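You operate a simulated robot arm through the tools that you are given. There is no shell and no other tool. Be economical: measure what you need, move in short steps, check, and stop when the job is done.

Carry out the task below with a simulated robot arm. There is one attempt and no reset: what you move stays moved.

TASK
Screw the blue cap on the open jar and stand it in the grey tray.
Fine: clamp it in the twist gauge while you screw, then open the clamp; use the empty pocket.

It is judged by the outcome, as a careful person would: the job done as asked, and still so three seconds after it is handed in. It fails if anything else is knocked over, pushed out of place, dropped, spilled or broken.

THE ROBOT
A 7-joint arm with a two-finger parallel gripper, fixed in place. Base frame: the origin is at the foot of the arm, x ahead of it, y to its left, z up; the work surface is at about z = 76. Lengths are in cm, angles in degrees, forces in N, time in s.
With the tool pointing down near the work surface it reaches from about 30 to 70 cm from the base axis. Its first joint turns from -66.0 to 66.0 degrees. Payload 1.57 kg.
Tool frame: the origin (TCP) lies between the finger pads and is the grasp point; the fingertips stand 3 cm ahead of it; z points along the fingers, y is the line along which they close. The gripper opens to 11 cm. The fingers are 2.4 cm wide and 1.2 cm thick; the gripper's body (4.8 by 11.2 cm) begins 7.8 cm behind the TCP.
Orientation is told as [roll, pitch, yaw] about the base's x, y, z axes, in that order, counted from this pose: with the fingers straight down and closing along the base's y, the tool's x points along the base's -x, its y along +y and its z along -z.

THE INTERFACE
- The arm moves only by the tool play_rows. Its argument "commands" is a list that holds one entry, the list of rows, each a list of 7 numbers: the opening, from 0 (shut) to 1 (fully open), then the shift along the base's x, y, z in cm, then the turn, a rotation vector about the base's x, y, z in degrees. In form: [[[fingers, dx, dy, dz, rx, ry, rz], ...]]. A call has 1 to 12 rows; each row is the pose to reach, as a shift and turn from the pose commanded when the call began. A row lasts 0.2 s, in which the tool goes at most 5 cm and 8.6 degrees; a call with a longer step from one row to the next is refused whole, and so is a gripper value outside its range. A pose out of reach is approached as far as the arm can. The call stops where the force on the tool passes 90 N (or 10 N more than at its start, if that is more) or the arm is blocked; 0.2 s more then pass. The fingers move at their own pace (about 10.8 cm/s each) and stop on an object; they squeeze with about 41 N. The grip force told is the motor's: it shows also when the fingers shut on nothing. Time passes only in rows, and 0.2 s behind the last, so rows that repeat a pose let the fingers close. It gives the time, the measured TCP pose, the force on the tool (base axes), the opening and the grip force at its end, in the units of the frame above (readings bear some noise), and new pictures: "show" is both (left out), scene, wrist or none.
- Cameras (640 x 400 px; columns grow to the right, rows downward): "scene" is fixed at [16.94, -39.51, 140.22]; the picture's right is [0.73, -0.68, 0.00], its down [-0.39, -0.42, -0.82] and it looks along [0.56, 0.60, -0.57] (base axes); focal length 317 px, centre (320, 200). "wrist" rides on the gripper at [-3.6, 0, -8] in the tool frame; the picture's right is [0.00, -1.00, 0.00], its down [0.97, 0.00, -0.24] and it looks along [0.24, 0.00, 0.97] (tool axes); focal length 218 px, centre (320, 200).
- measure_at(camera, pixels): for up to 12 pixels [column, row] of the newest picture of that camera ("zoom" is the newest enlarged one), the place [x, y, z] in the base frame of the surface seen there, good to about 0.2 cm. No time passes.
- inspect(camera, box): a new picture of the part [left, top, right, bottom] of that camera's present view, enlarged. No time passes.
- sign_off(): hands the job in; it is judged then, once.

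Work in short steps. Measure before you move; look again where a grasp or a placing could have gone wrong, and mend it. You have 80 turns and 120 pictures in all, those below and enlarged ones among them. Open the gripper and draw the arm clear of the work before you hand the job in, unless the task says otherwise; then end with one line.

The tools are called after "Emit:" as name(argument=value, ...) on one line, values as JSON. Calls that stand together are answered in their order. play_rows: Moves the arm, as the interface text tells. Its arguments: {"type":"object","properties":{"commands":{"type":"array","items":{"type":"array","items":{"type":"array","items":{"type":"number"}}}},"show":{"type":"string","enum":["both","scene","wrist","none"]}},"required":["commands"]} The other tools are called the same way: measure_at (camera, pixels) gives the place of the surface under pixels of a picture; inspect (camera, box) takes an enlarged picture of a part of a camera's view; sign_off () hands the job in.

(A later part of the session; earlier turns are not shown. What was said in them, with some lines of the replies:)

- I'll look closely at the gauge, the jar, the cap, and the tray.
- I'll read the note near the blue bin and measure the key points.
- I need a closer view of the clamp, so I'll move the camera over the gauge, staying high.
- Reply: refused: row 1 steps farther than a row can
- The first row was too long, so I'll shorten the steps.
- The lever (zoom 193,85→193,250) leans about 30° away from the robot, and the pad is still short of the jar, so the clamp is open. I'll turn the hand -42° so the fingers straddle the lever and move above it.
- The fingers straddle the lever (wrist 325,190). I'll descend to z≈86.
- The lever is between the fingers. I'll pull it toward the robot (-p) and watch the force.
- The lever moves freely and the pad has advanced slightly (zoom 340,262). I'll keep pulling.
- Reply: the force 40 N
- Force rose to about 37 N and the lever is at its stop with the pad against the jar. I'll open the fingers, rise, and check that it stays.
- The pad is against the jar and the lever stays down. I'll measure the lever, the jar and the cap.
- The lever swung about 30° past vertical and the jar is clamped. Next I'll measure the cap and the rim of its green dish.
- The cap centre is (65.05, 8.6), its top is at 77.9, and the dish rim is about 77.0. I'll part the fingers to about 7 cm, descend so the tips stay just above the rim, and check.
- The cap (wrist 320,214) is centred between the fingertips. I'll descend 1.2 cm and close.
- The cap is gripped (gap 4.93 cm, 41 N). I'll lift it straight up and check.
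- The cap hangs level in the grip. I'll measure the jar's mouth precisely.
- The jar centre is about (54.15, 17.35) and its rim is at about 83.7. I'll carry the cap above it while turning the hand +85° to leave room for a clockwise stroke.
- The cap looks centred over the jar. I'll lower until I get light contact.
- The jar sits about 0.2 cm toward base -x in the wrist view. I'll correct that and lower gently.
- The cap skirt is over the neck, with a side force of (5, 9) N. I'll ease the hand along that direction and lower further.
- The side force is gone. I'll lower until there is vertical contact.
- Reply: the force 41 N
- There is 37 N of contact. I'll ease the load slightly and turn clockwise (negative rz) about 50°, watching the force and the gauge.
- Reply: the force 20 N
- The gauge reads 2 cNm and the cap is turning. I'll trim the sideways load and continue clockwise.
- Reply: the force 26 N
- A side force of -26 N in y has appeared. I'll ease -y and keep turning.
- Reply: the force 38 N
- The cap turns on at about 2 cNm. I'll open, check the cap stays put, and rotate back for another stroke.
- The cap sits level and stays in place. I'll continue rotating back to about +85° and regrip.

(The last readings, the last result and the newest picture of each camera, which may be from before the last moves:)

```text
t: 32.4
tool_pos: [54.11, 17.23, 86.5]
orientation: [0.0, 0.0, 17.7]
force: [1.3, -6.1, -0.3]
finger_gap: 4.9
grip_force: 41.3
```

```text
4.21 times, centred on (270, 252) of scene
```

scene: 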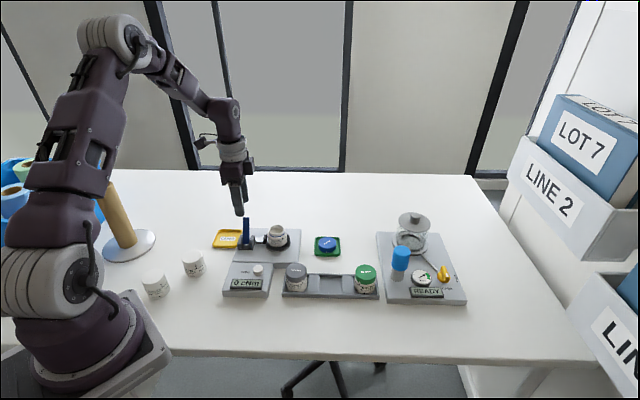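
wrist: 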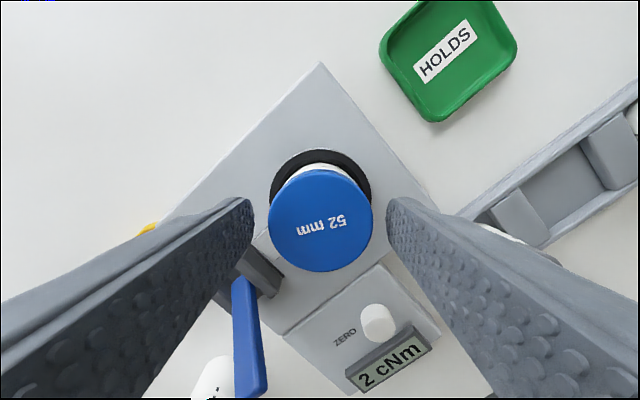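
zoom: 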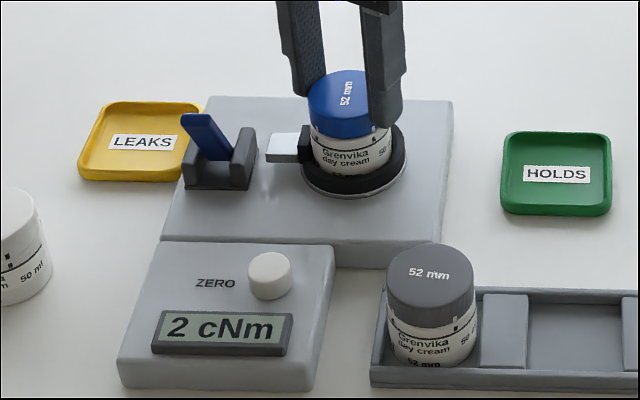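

Emit:
play_rows(commands=[[[0.3, 0, -0.04, -0.01, 0, 0, -8.4], [0.3, 0, -0.04, -0.02, 0, 0, -16.8], [0.3, 0, -0.04, -0.03, 0, 0, -25.2], [0.3, 0, -0.04, -0.04, 0, 0, -33.6], [0.3, 0, -0.04, -0.05, 0, 0, -42], [0.3, 0, -0.04, -0.06, 0, 0, -50.4], [0.3, 0, -0.04, -0.07, 0, 0, -58.8], [0.3, 0, -0.04, -0.08, 0, 0, -67.2], [0.3, 0, -0.04, -0.08, 0, 0, -75.6], [0.3, 0, -0.04, -0.08, 0, 0, -82], [0.3, 0, -0.04, -0.08, 0, 0, -82]]], show="none")

Emit:
inspect(camera="scene", box=[220, 205, 320, 300])

```text
t: 34.8
tool_pos: [54.09, 17.21, 86.4]
orientation: [-0.1, 0.0, -64.4]
force: [-1.2, -12.0, -1.4]
finger_gap: 4.88
grip_force: 41.1
```

```text
4.21 times, centred on (270, 252) of scene
```

zoom: 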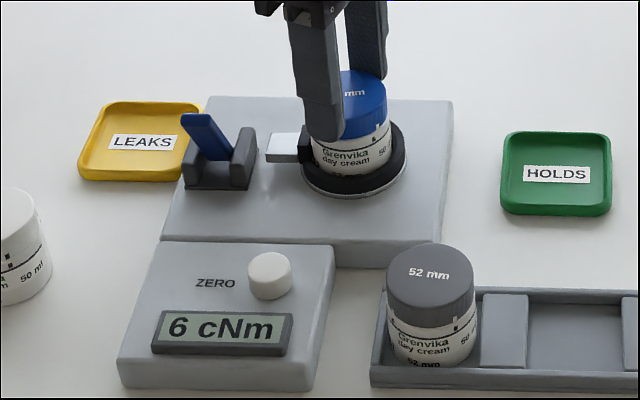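

The gauge has risen to 6 cNm, so the cap is starting to tighten. I'll turn about 12° more and watch.

Emit:
play_rows(commands=[[[0.3, 0, -0.06, 0, 0, 0, -6], [0.3, 0, -0.06, 0, 0, 0, -12], [0.3, 0, -0.06, 0, 0, 0, -12]]], show="none")

Emit:
inspect(camera="scene", box=[220, 205, 320, 300])

```text
t: 35.6
tool_pos: [54.13, 17.39, 86.44]
orientation: [0.0, 0.0, -76.2]
force: [-3.0, -4.4, -2.1]
finger_gap: 4.9
grip_force: 40.1
```

```text
4.21 times, centred on (270, 252) of scene
```

zoom: 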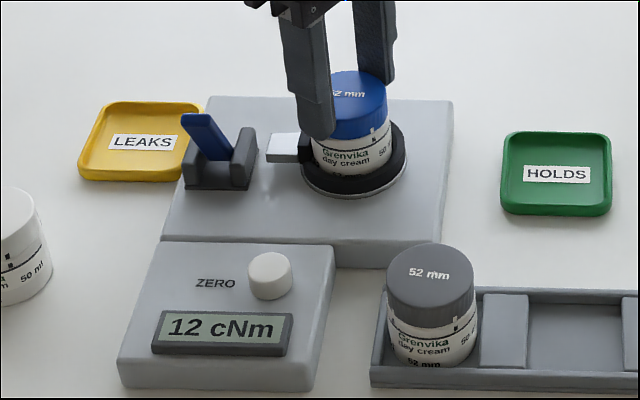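

Emit:
inspect(camera="scene", box=[262, 215, 302, 250])

Emit:
inspect(camera="scene", box=[280, 255, 385, 305])

```text
11.43 times, centred on (282, 232) of scene
```

zoom: 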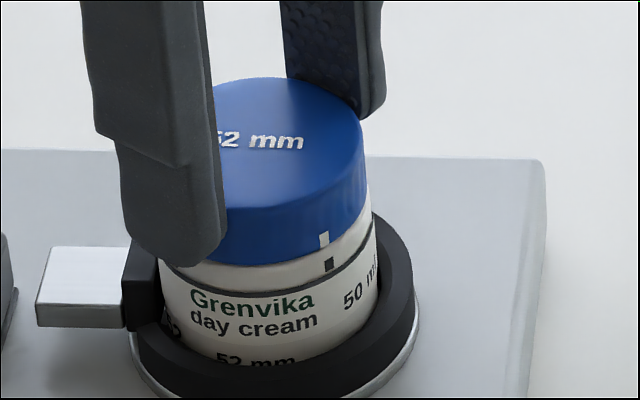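

```text
6.10 times, centred on (332, 280) of scene
```

zoom: 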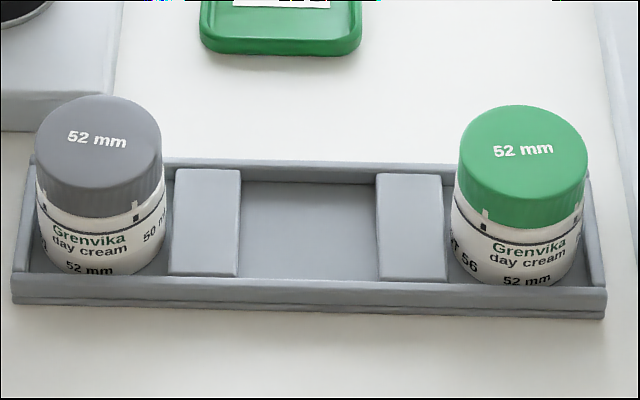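

The cap tick (323,240) lines up with the jar tick (329,263) apart from perspective, and the gauge reads 12 cNm. I'll release and rise to check the cap unobstructed.

Emit:
play_rows(commands=[[[0.65, 0, 0, 0, 0, 0, 0], [0.65, 0, 0, 0, 0, 0, 0], [0.65, 0, 0, 2, 0, 0, 8], [0.65, 0, 0, 6, 0, 0, 16], [0.65, 0, 0, 10, 0, 0, 24], [0.65, 0, 0, 12, 0, 0, 32], [0.65, 0, 0, 12, 0, 0, 32]]], show="wrist")

Emit:
inspect(camera="scene", box=[257, 212, 302, 250])

Emit:
inspect(camera="scene", box=[140, 240, 220, 310])

```text
t: 37.2
tool_pos: [54.22, 17.31, 98.43]
orientation: [0.0, 0.0, -44.1]
force: [-0.5, 0.5, -0.6]
finger_gap: 7.16
grip_force: 0.1
```

wrist: 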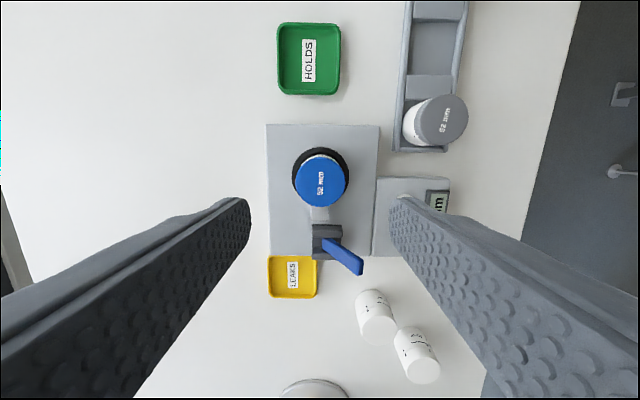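

```text
10.53 times, centred on (280, 231) of scene
```

zoom: 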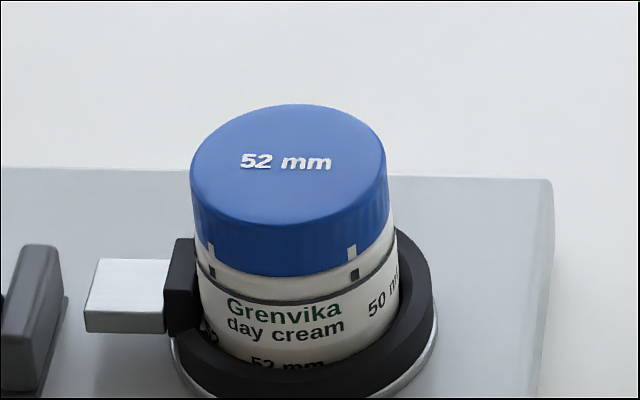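

```text
5.71 times, centred on (180, 275) of scene
```

zoom: 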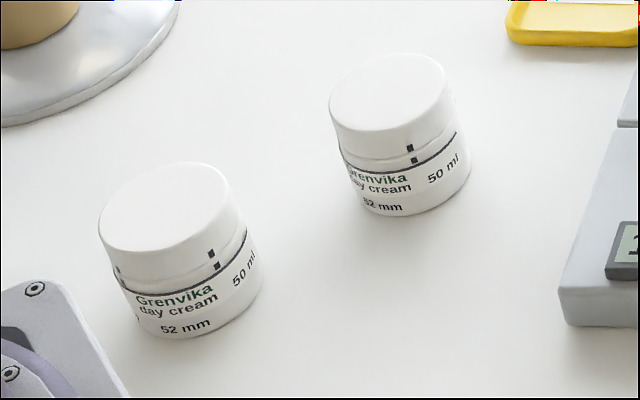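

Both tick pairs are aligned. Before unclamping, I'll read the paper near the blue bin in case it gives a torque.

Emit:
play_rows(commands=[[[0.65, -2, 1, 3, 0, 0, 8.4], [0.65, -4.5, 2, 6, 0, 0, 16.8], [0.65, -7.5, 3, 8, 0, 0, 25.2], [0.65, -10.5, 4, 10, 0, 0, 33.6], [0.65, -13.5, 5, 11, 0, 0, 42], [0.65, -16.5, 6, 12, 0, 0, 44], [0.65, -19, 7, 12, 0, 0, 44], [0.65, -19, 7, 12, 0, 0, 44]]], show="wrist")

Emit:
inspect(camera="scene", box=[220, 205, 320, 300])

```text
t: 39.0
tool_pos: [34.93, 24.34, 110.41]
orientation: [0.0, 0.0, -0.1]
force: [0.5, -0.1, 0.1]
finger_gap: 7.15
grip_force: 0.0
```

wrist: 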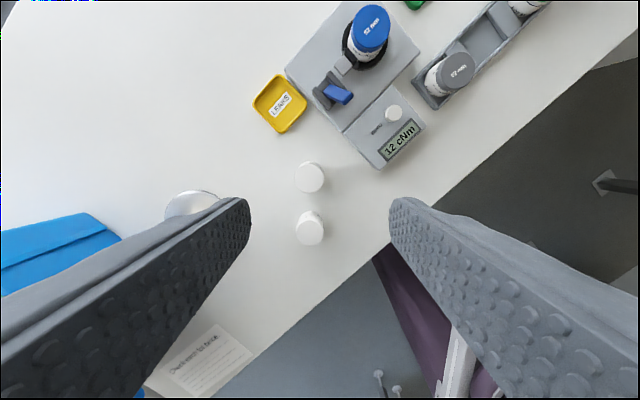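

```text
4.21 times, centred on (270, 252) of scene
```

zoom: 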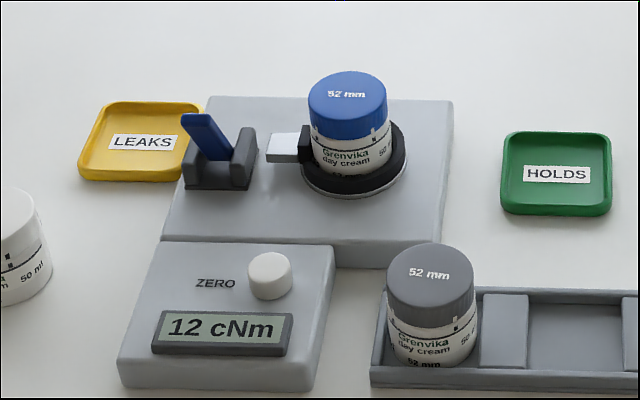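

Emit:
inspect(camera="wrist", box=[140, 320, 260, 400])

```text
5.00 times, centred on (200, 360) of wrist
```

zoom: 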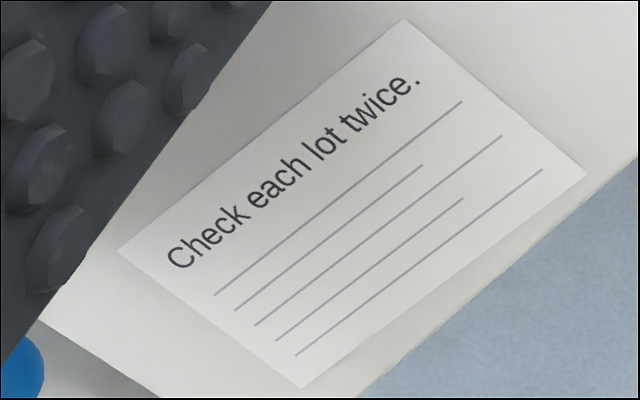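

The note gives no torque, and the aligned ticks at 12 cNm show the cap is properly closed. Next I'll straddle the lever again to open the clamp.

Emit:
play_rows(commands=[[[0.45, 2, -0.6, -3, 0, 0, -8.4], [0.45, 4, -1.2, -6, 0, 0, -16.8], [0.45, 6, -1.8, -9, 0, 0, -25.2], [0.45, 8, -2.6, -12, 0, 0, -33.6], [0.45, 10.4, -3.4, -15, 0, 0, -42], [0.45, 10.4, -3.4, -18, 0, 0, -42], [0.45, 10.4, -3.4, -18, 0, 0, -42]]], show="wrist")

Emit:
inspect(camera="scene", box=[210, 180, 310, 270])

```text
t: 40.6
tool_pos: [45.47, 20.86, 92.32]
orientation: [0.0, -0.1, -42.2]
force: [1.3, 0.0, 0.0]
finger_gap: 4.95
grip_force: 0.1
```

wrist: 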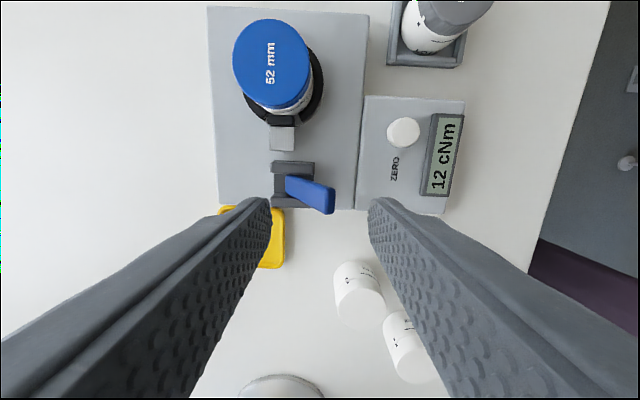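

```text
4.44 times, centred on (260, 225) of scene
```

zoom: 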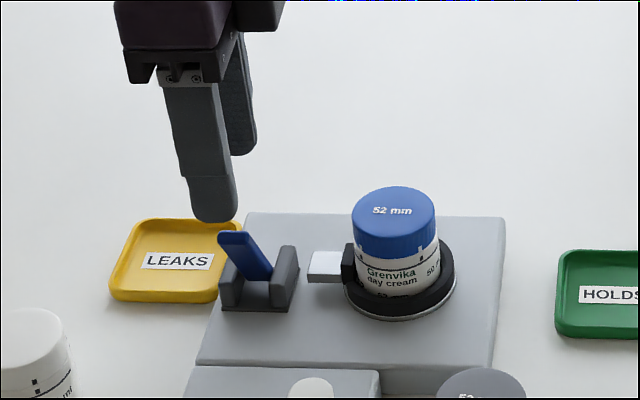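

The lever (wrist 315,190) is between the fingers. I'll descend and push it away from the robot.

Emit:
play_rows(commands=[[[0.45, 0, 0, -3, 0, 0, 0], [0.45, 0, 0, -6.5, 0, 0, 0], [0.45, 0.67, 0.74, -6.5, 0, 0, 0], [0.45, 1.34, 1.48, -6.5, 0, 0, 0], [0.45, 2.0, 2.2, -6.5, 0, 0, 0], [0.45, 2.68, 2.96, -6.5, 0, 0, 0], [0.45, 3.35, 3.7, -6.5, 0, 0, 0], [0.45, 3.35, 3.7, -6.5, 0, 0, 0]]], show="wrist")

Emit:
inspect(camera="scene", box=[210, 180, 310, 270])

```text
t: 42.4
tool_pos: [49.03, 24.64, 85.88]
orientation: [0.0, 0.0, -42.3]
force: [-0.5, -1.6, -0.2]
finger_gap: 5.03
grip_force: 0.6
```

wrist: 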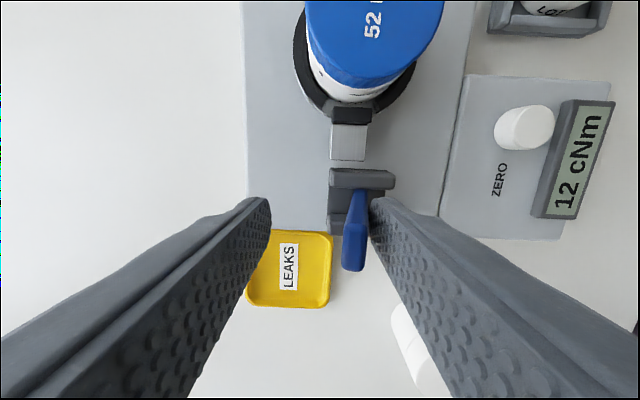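

```text
4.44 times, centred on (260, 225) of scene
```

zoom: 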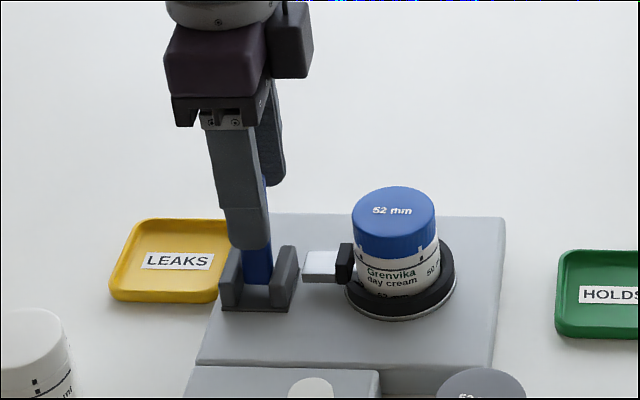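

The lever is swinging back and the pad is withdrawing. I'll push the last 2.5 cm.

Emit:
play_rows(commands=[[[0.45, 0.6, 0.66, 0, 0, 0, 0], [0.45, 1.2, 1.32, 0, 0, 0, 0], [0.45, 1.6, 1.77, 0, 0, 0, 0], [0.45, 1.6, 1.77, 0, 0, 0, 0]]], show="wrist")

Emit:
inspect(camera="scene", box=[210, 180, 310, 270])

```text
t: 43.4
tool_pos: [50.3, 26.14, 85.86]
orientation: [-0.3, 0.1, -42.3]
force: [-19.6, -15.2, 6.3]
finger_gap: 7.1
grip_force: 12.2
```

wrist: 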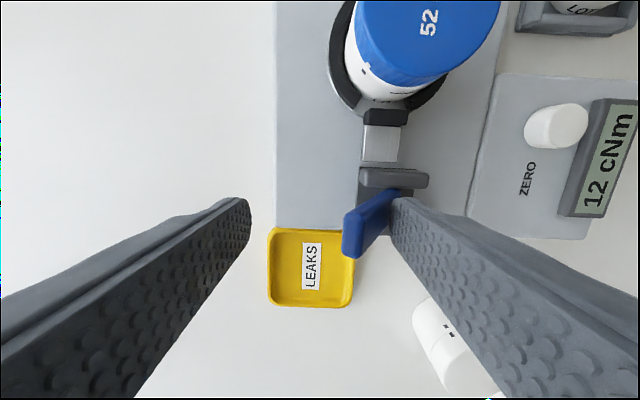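

```text
4.44 times, centred on (260, 225) of scene
```

zoom: 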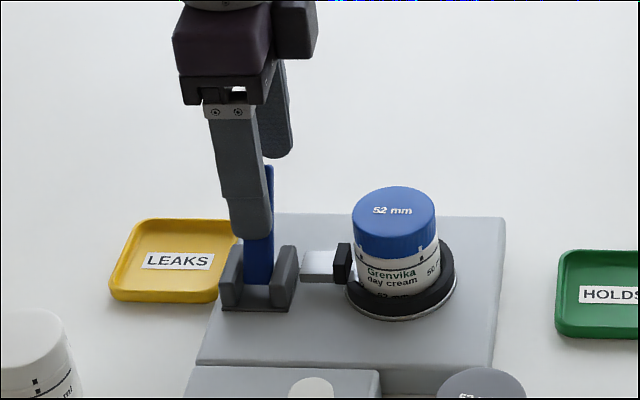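

The lever is at its open stop. I'll back off, rise, and measure the pocket.

Emit:
play_rows(commands=[[[0.7, -0.8, -0.9, 0, 0, 0, 0], [0.7, -1.2, -1.3, 1, 0, 0, 0], [0.7, -1.2, -1.3, 5, 0, 0, 0], [0.7, 0.5, -3.5, 8, 0, 0, 0], [0.7, 3, -6, 10, 0, 0, 0], [0.7, 4, -8.8, 10, 0, 0, 0], [0.7, 4, -8.8, 10, 0, 0, 0]]], show="wrist")

Emit:
inspect(camera="scene", box=[230, 210, 310, 260])

Emit:
inspect(camera="scene", box=[280, 255, 385, 305])

Emit:
measure_at(camera="zoom", pixels=[[310, 164], [310, 185], [310, 270], [310, 290], [242, 230], [375, 230], [205, 180], [205, 260], [410, 185], [410, 265], [310, 225], [310, 277]])

```text
t: 45.0
tool_pos: [54.57, 17.3, 95.87]
orientation: [0.0, 0.0, -42.2]
force: [-0.3, 0.2, 0.4]
finger_gap: 7.67
grip_force: 0.2
```

wrist: 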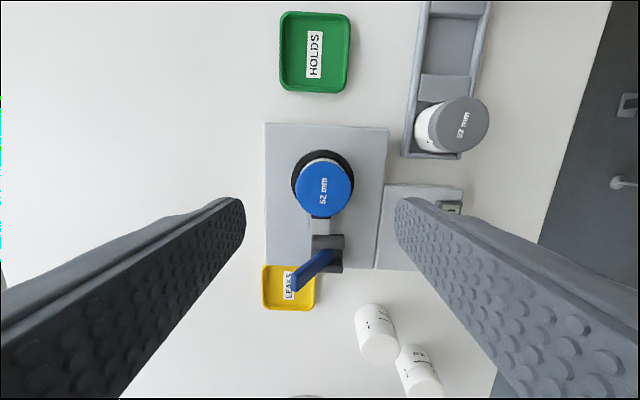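

```text
8.00 times, centred on (270, 235) of scene
```

zoom: 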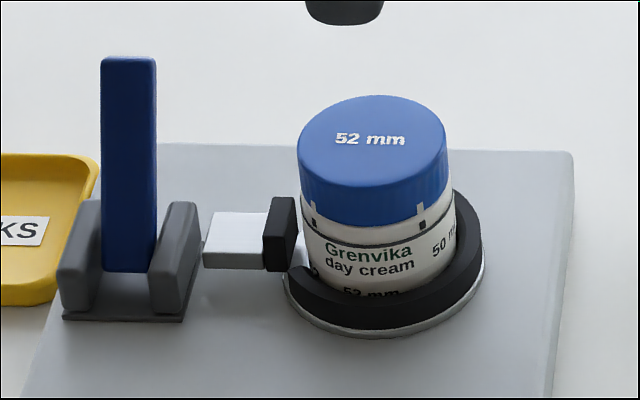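

```text
6.10 times, centred on (332, 280) of scene
```

zoom: 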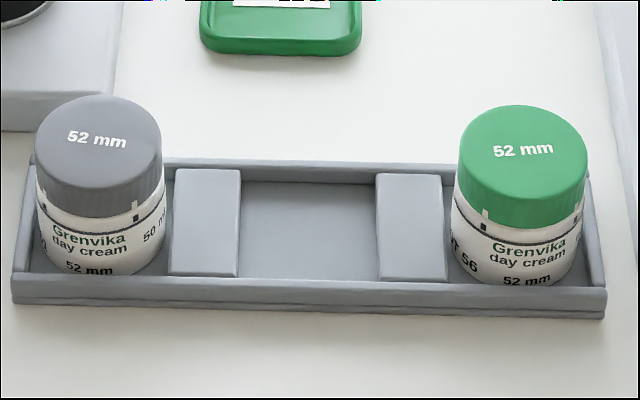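

```text
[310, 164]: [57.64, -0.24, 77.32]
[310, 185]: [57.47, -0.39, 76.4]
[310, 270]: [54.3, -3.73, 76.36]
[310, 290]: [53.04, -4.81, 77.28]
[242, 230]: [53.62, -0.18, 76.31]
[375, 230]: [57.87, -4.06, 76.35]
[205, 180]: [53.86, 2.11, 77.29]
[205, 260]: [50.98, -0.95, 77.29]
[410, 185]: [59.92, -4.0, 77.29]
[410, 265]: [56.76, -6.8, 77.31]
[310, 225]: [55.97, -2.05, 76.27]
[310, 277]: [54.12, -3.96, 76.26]
```

The clamp is open and the ticks still line up. I'll find the pocket centre from the two neighbouring jars, and the centre of our jar.

Emit:
measure_at(camera="zoom", pixels=[[98, 142], [40, 142], [157, 142], [98, 99], [98, 184], [523, 152], [463, 152], [584, 152], [523, 108], [523, 195], [310, 282], [310, 178]])

Emit:
measure_at(camera="wrist", pixels=[[324, 190], [324, 165], [324, 214], [298, 190], [350, 190], [445, 15], [430, 45], [476, 45], [453, 72], [453, 42]])

```text
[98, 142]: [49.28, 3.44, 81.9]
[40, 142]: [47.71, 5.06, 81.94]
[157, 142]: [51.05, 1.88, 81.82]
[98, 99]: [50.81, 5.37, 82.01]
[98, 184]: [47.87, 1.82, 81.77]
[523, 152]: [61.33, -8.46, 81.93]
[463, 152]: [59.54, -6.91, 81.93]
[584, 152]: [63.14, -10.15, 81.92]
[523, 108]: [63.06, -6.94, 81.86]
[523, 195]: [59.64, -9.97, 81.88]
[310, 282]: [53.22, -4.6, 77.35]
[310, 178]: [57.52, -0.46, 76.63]
```

```text
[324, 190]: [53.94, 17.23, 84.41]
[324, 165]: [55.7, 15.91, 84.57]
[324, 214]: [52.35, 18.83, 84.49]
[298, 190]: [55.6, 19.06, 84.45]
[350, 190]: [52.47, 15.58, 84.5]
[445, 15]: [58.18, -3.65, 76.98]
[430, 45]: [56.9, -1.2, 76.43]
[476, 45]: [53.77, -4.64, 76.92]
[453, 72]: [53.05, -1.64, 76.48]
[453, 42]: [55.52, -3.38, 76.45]
```

Our jar's centre is (54.0, 17.35) with its top at 84.5. The pocket centre is (55.35, -2.5). I'll descend onto the cap and grip it.

Emit:
play_rows(commands=[[[0.7, -0.5, 0.05, -3, 0, 0, 0], [0.7, -0.5, 0.05, -6.5, 0, 0, 0], [0.7, -0.5, 0.05, -9.5, 0, 0, 0], [0.7, -0.5, 0.05, -10.9, 0, 0, 0], [0.7, -0.5, 0.05, -10.9, 0, 0, 0], [0.3, -0.5, 0.05, -10.9, 0, 0, 0], [0.3, -0.5, 0.05, -10.9, 0, 0, 0], [0.3, -0.5, 0.05, -10.9, 0, 0, 0]]], show="wrist")

Emit:
inspect(camera="scene", box=[240, 190, 320, 260])

```text
t: 46.8
tool_pos: [54.01, 17.38, 84.92]
orientation: [0.0, -0.1, -42.2]
force: [-1.6, -0.7, -1.6]
finger_gap: 5.08
grip_force: 41.0
```

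wrist: 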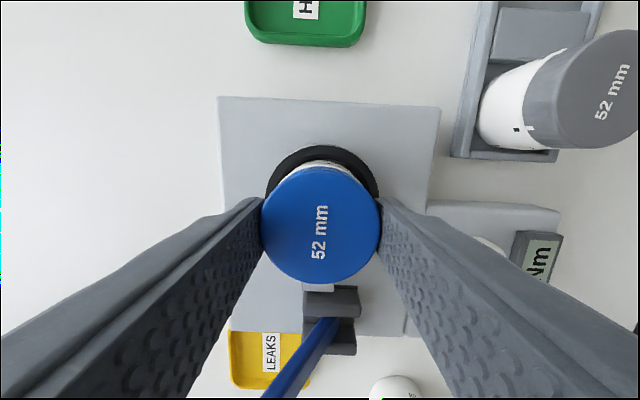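

```text
5.71 times, centred on (280, 225) of scene
```

zoom: 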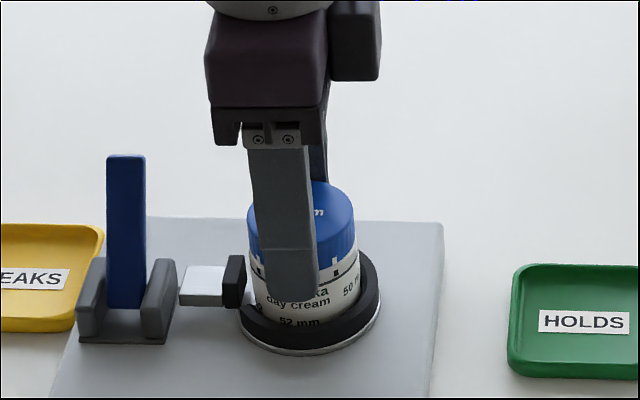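

The jar is gripped (gap 5.08 cm). I'll lift straight up and check.

Emit:
play_rows(commands=[[[0.3, 0, 0, 0.5, 0, 0, 0], [0.3, 0, 0, 1.5, 0, 0, 0], [0.3, 0, 0, 3.5, 0, 0, 0], [0.3, 0, 0, 6, 0, 0, 0], [0.3, 0, 0, 6.5, 0, 0, 0], [0.3, 0, 0, 6.5, 0, 0, 0]]], show="none")

Emit:
inspect(camera="scene", box=[220, 160, 340, 270])

```text
t: 48.2
tool_pos: [54.1, 17.48, 91.6]
orientation: [0.1, 0.0, -42.2]
force: [0.6, 0.0, -1.4]
finger_gap: 5.06
grip_force: 40.8
```

```text
3.64 times, centred on (280, 215) of scene
```

zoom: 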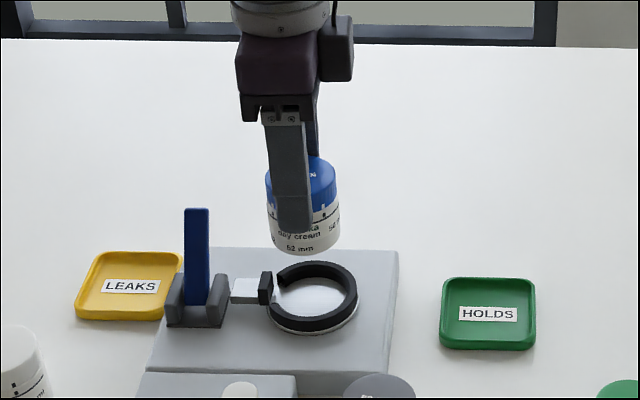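

The jar is clear of the ring. I'll carry it level over the empty pocket.

Emit:
play_rows(commands=[[[0.3, 0.2, -2, 0.5, 0, 0, 0], [0.3, 0.4, -5, 0.5, 0, 0, 0], [0.3, 0.6, -8.5, 0.5, 0, 0, 0], [0.3, 0.8, -12, 0.5, 0, 0, 0], [0.3, 1.0, -15.5, 0.5, 0, 0, 0], [0.3, 1.2, -18.5, 0.5, 0, 0, -3], [0.3, 1.3, -19.9, 0.5, 0, 0, -3], [0.3, 1.3, -19.9, -3, 0, 0, -3], [0.3, 1.3, -19.9, -5, 0, 0, -3], [0.3, 1.3, -19.9, -5, 0, 0, -3]]], show="both")

Emit:
inspect(camera="scene", box=[270, 210, 400, 305])

```text
t: 50.4
tool_pos: [55.18, -2.24, 86.65]
orientation: [0.0, 0.0, -45.1]
force: [-0.4, -1.3, -1.2]
finger_gap: 5.07
grip_force: 41.3
```

scene: 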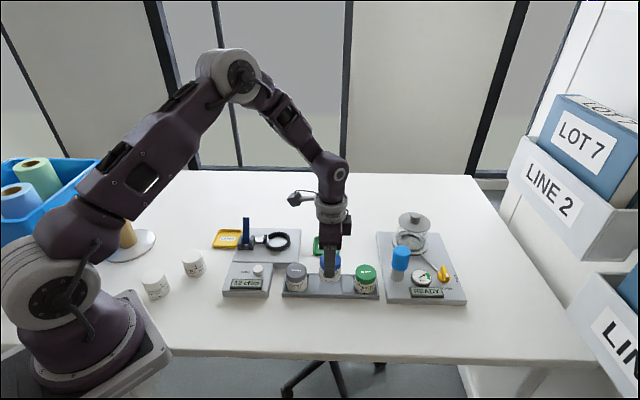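
wrist: 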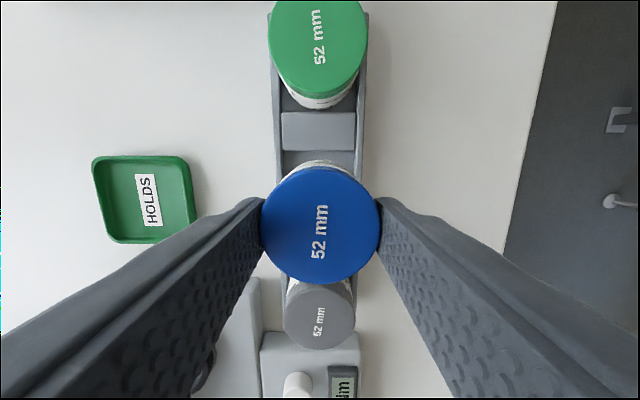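

```text
4.21 times, centred on (335, 258) of scene
```

zoom: 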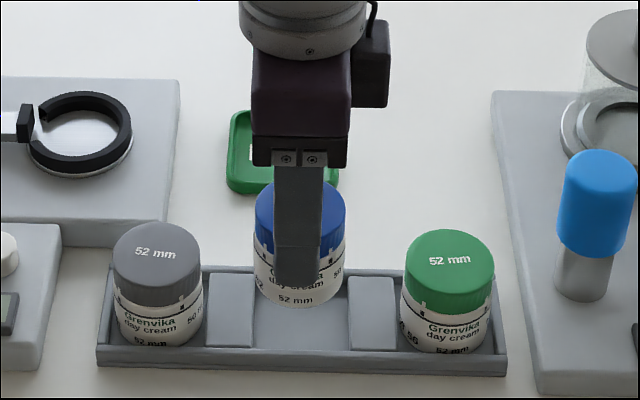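

The tray walls (wrist 271–368) straddle our jar. I'll make a small correction and lower to just above the pocket floor.

Emit:
play_rows(commands=[[[0.3, 0.12, -0.2, 0, 0, 0, 0], [0.3, 0.12, -0.2, -1.5, 0, 0, 0], [0.3, 0.12, -0.2, -2.8, 0, 0, 0], [0.3, 0.12, -0.2, -3.6, 0, 0, 0], [0.3, 0.12, -0.2, -3.6, 0, 0, 0]]], show="wrist")

Emit:
inspect(camera="scene", box=[270, 210, 400, 305])

```text
t: 51.6
tool_pos: [55.33, -2.47, 82.93]
orientation: [0.0, 0.0, -45.2]
force: [0.2, -0.2, -0.8]
finger_gap: 5.07
grip_force: 40.9
```

wrist: 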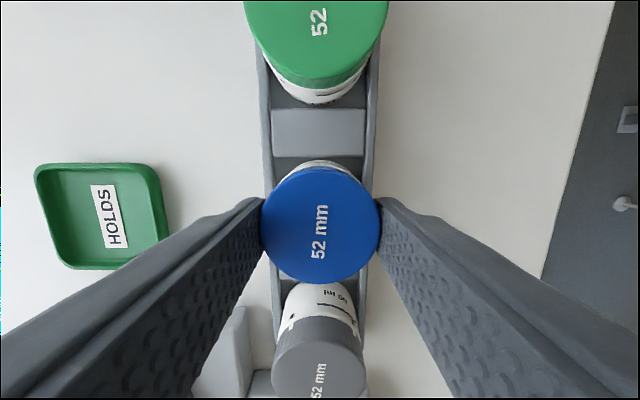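

```text
4.21 times, centred on (335, 258) of scene
```

zoom: 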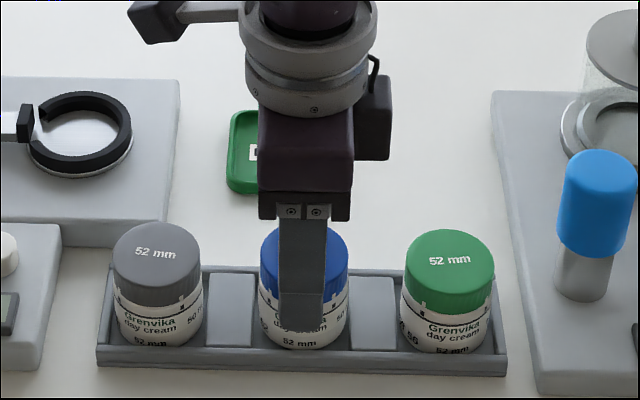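

The jar is inside the pocket with about 0.5 cm to go. I'll lower until it touches.

Emit:
play_rows(commands=[[[0.3, 0, 0, -0.2, 0, 0, 0], [0.3, 0, 0, -0.4, 0, 0, 0], [0.3, 0, 0, -0.5, 0, 0, 0], [0.3, 0, 0, -0.5, 0, 0, 0]]], show="none")

```text
t: 52.6
tool_pos: [55.34, -2.54, 82.57]
orientation: [0.1, 0.0, -45.2]
force: [-6.4, 2.1, 27.4]
finger_gap: 5.05
grip_force: 40.7
```

It has touched down with 27 N. I'll ease the load slightly, open, and rise.

Emit:
play_rows(commands=[[[0.3, 0, 0, 0.12, 0, 0, 0], [0.62, 0, 0, 0.12, 0, 0, 0], [0.62, 0, 0, 0.12, 0, 0, 0], [0.62, 0, 0, 2, 0, 0, 0], [0.62, 0, 0, 6, 0, 0, 0], [0.7, 0, 0, 10, 0, 0, 0], [0.7, -3, 4, 14, 0, 0, 0], [0.7, -5, 7, 18, 0, 0, 0], [0.7, -5, 7, 18, 0, 0, 0]]], show="both")

Emit:
inspect(camera="scene", box=[270, 225, 400, 305])

Emit:
inspect(camera="scene", box=[130, 205, 310, 305])

```text
refused: row 7 steps farther than a row can; nothing moved
```

```text
4.92 times, centred on (335, 265) of scene
```

zoom: 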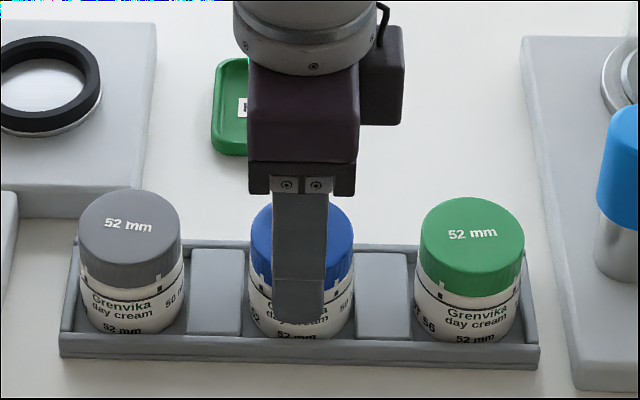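

```text
3.56 times, centred on (220, 255) of scene
```

zoom: 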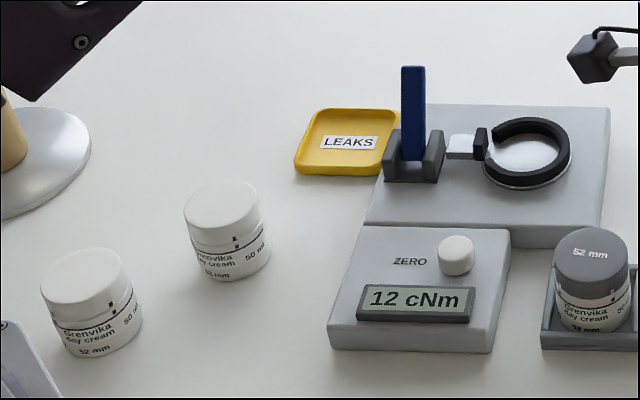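

Emit:
play_rows(commands=[[[0.3, 0, 0, 0.12, 0, 0, 0], [0.62, 0, 0, 0.12, 0, 0, 0], [0.62, 0, 0, 0.12, 0, 0, 0], [0.62, 0, 0, 2, 0, 0, 0], [0.62, 0, 0, 5, 0, 0, 0], [0.7, 0, 0, 9, 0, 0, 0], [0.7, -2, 2, 12, 0, 0, 0], [0.7, -4, 4, 15, 0, 0, 0], [0.7, -6, 6, 18, 0, 0, 0], [0.7, -6, 6, 18, 0, 0, 0]]], show="both")

Emit:
inspect(camera="scene", box=[270, 225, 400, 305])

```text
t: 54.8
tool_pos: [49.32, 3.64, 100.39]
orientation: [0.0, 0.0, -45.2]
force: [0.6, 0.6, -0.2]
finger_gap: 7.69
grip_force: 0.1
```

scene: 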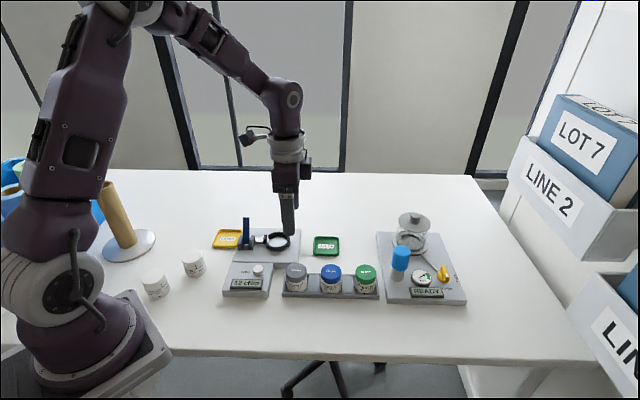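
wrist: 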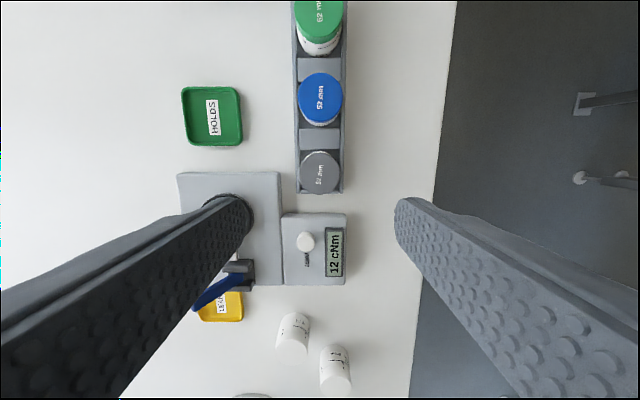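

```text
4.92 times, centred on (335, 265) of scene
```

zoom: 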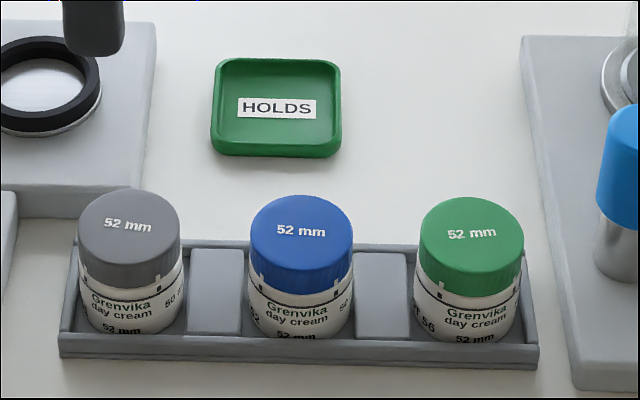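

The jar stands in the middle pocket (zoom 300,265) with its cap ticks aligned. The clamp is open, the neighbours are undisturbed, and the arm is clear.

Emit:
sign_off()

```text
The job is handed in.
```

The blue cap is screwed on with its marks aligned (the gauge read 12 cNm), the clamp is open again, and the jar stands in the empty pocket of the grey tray.
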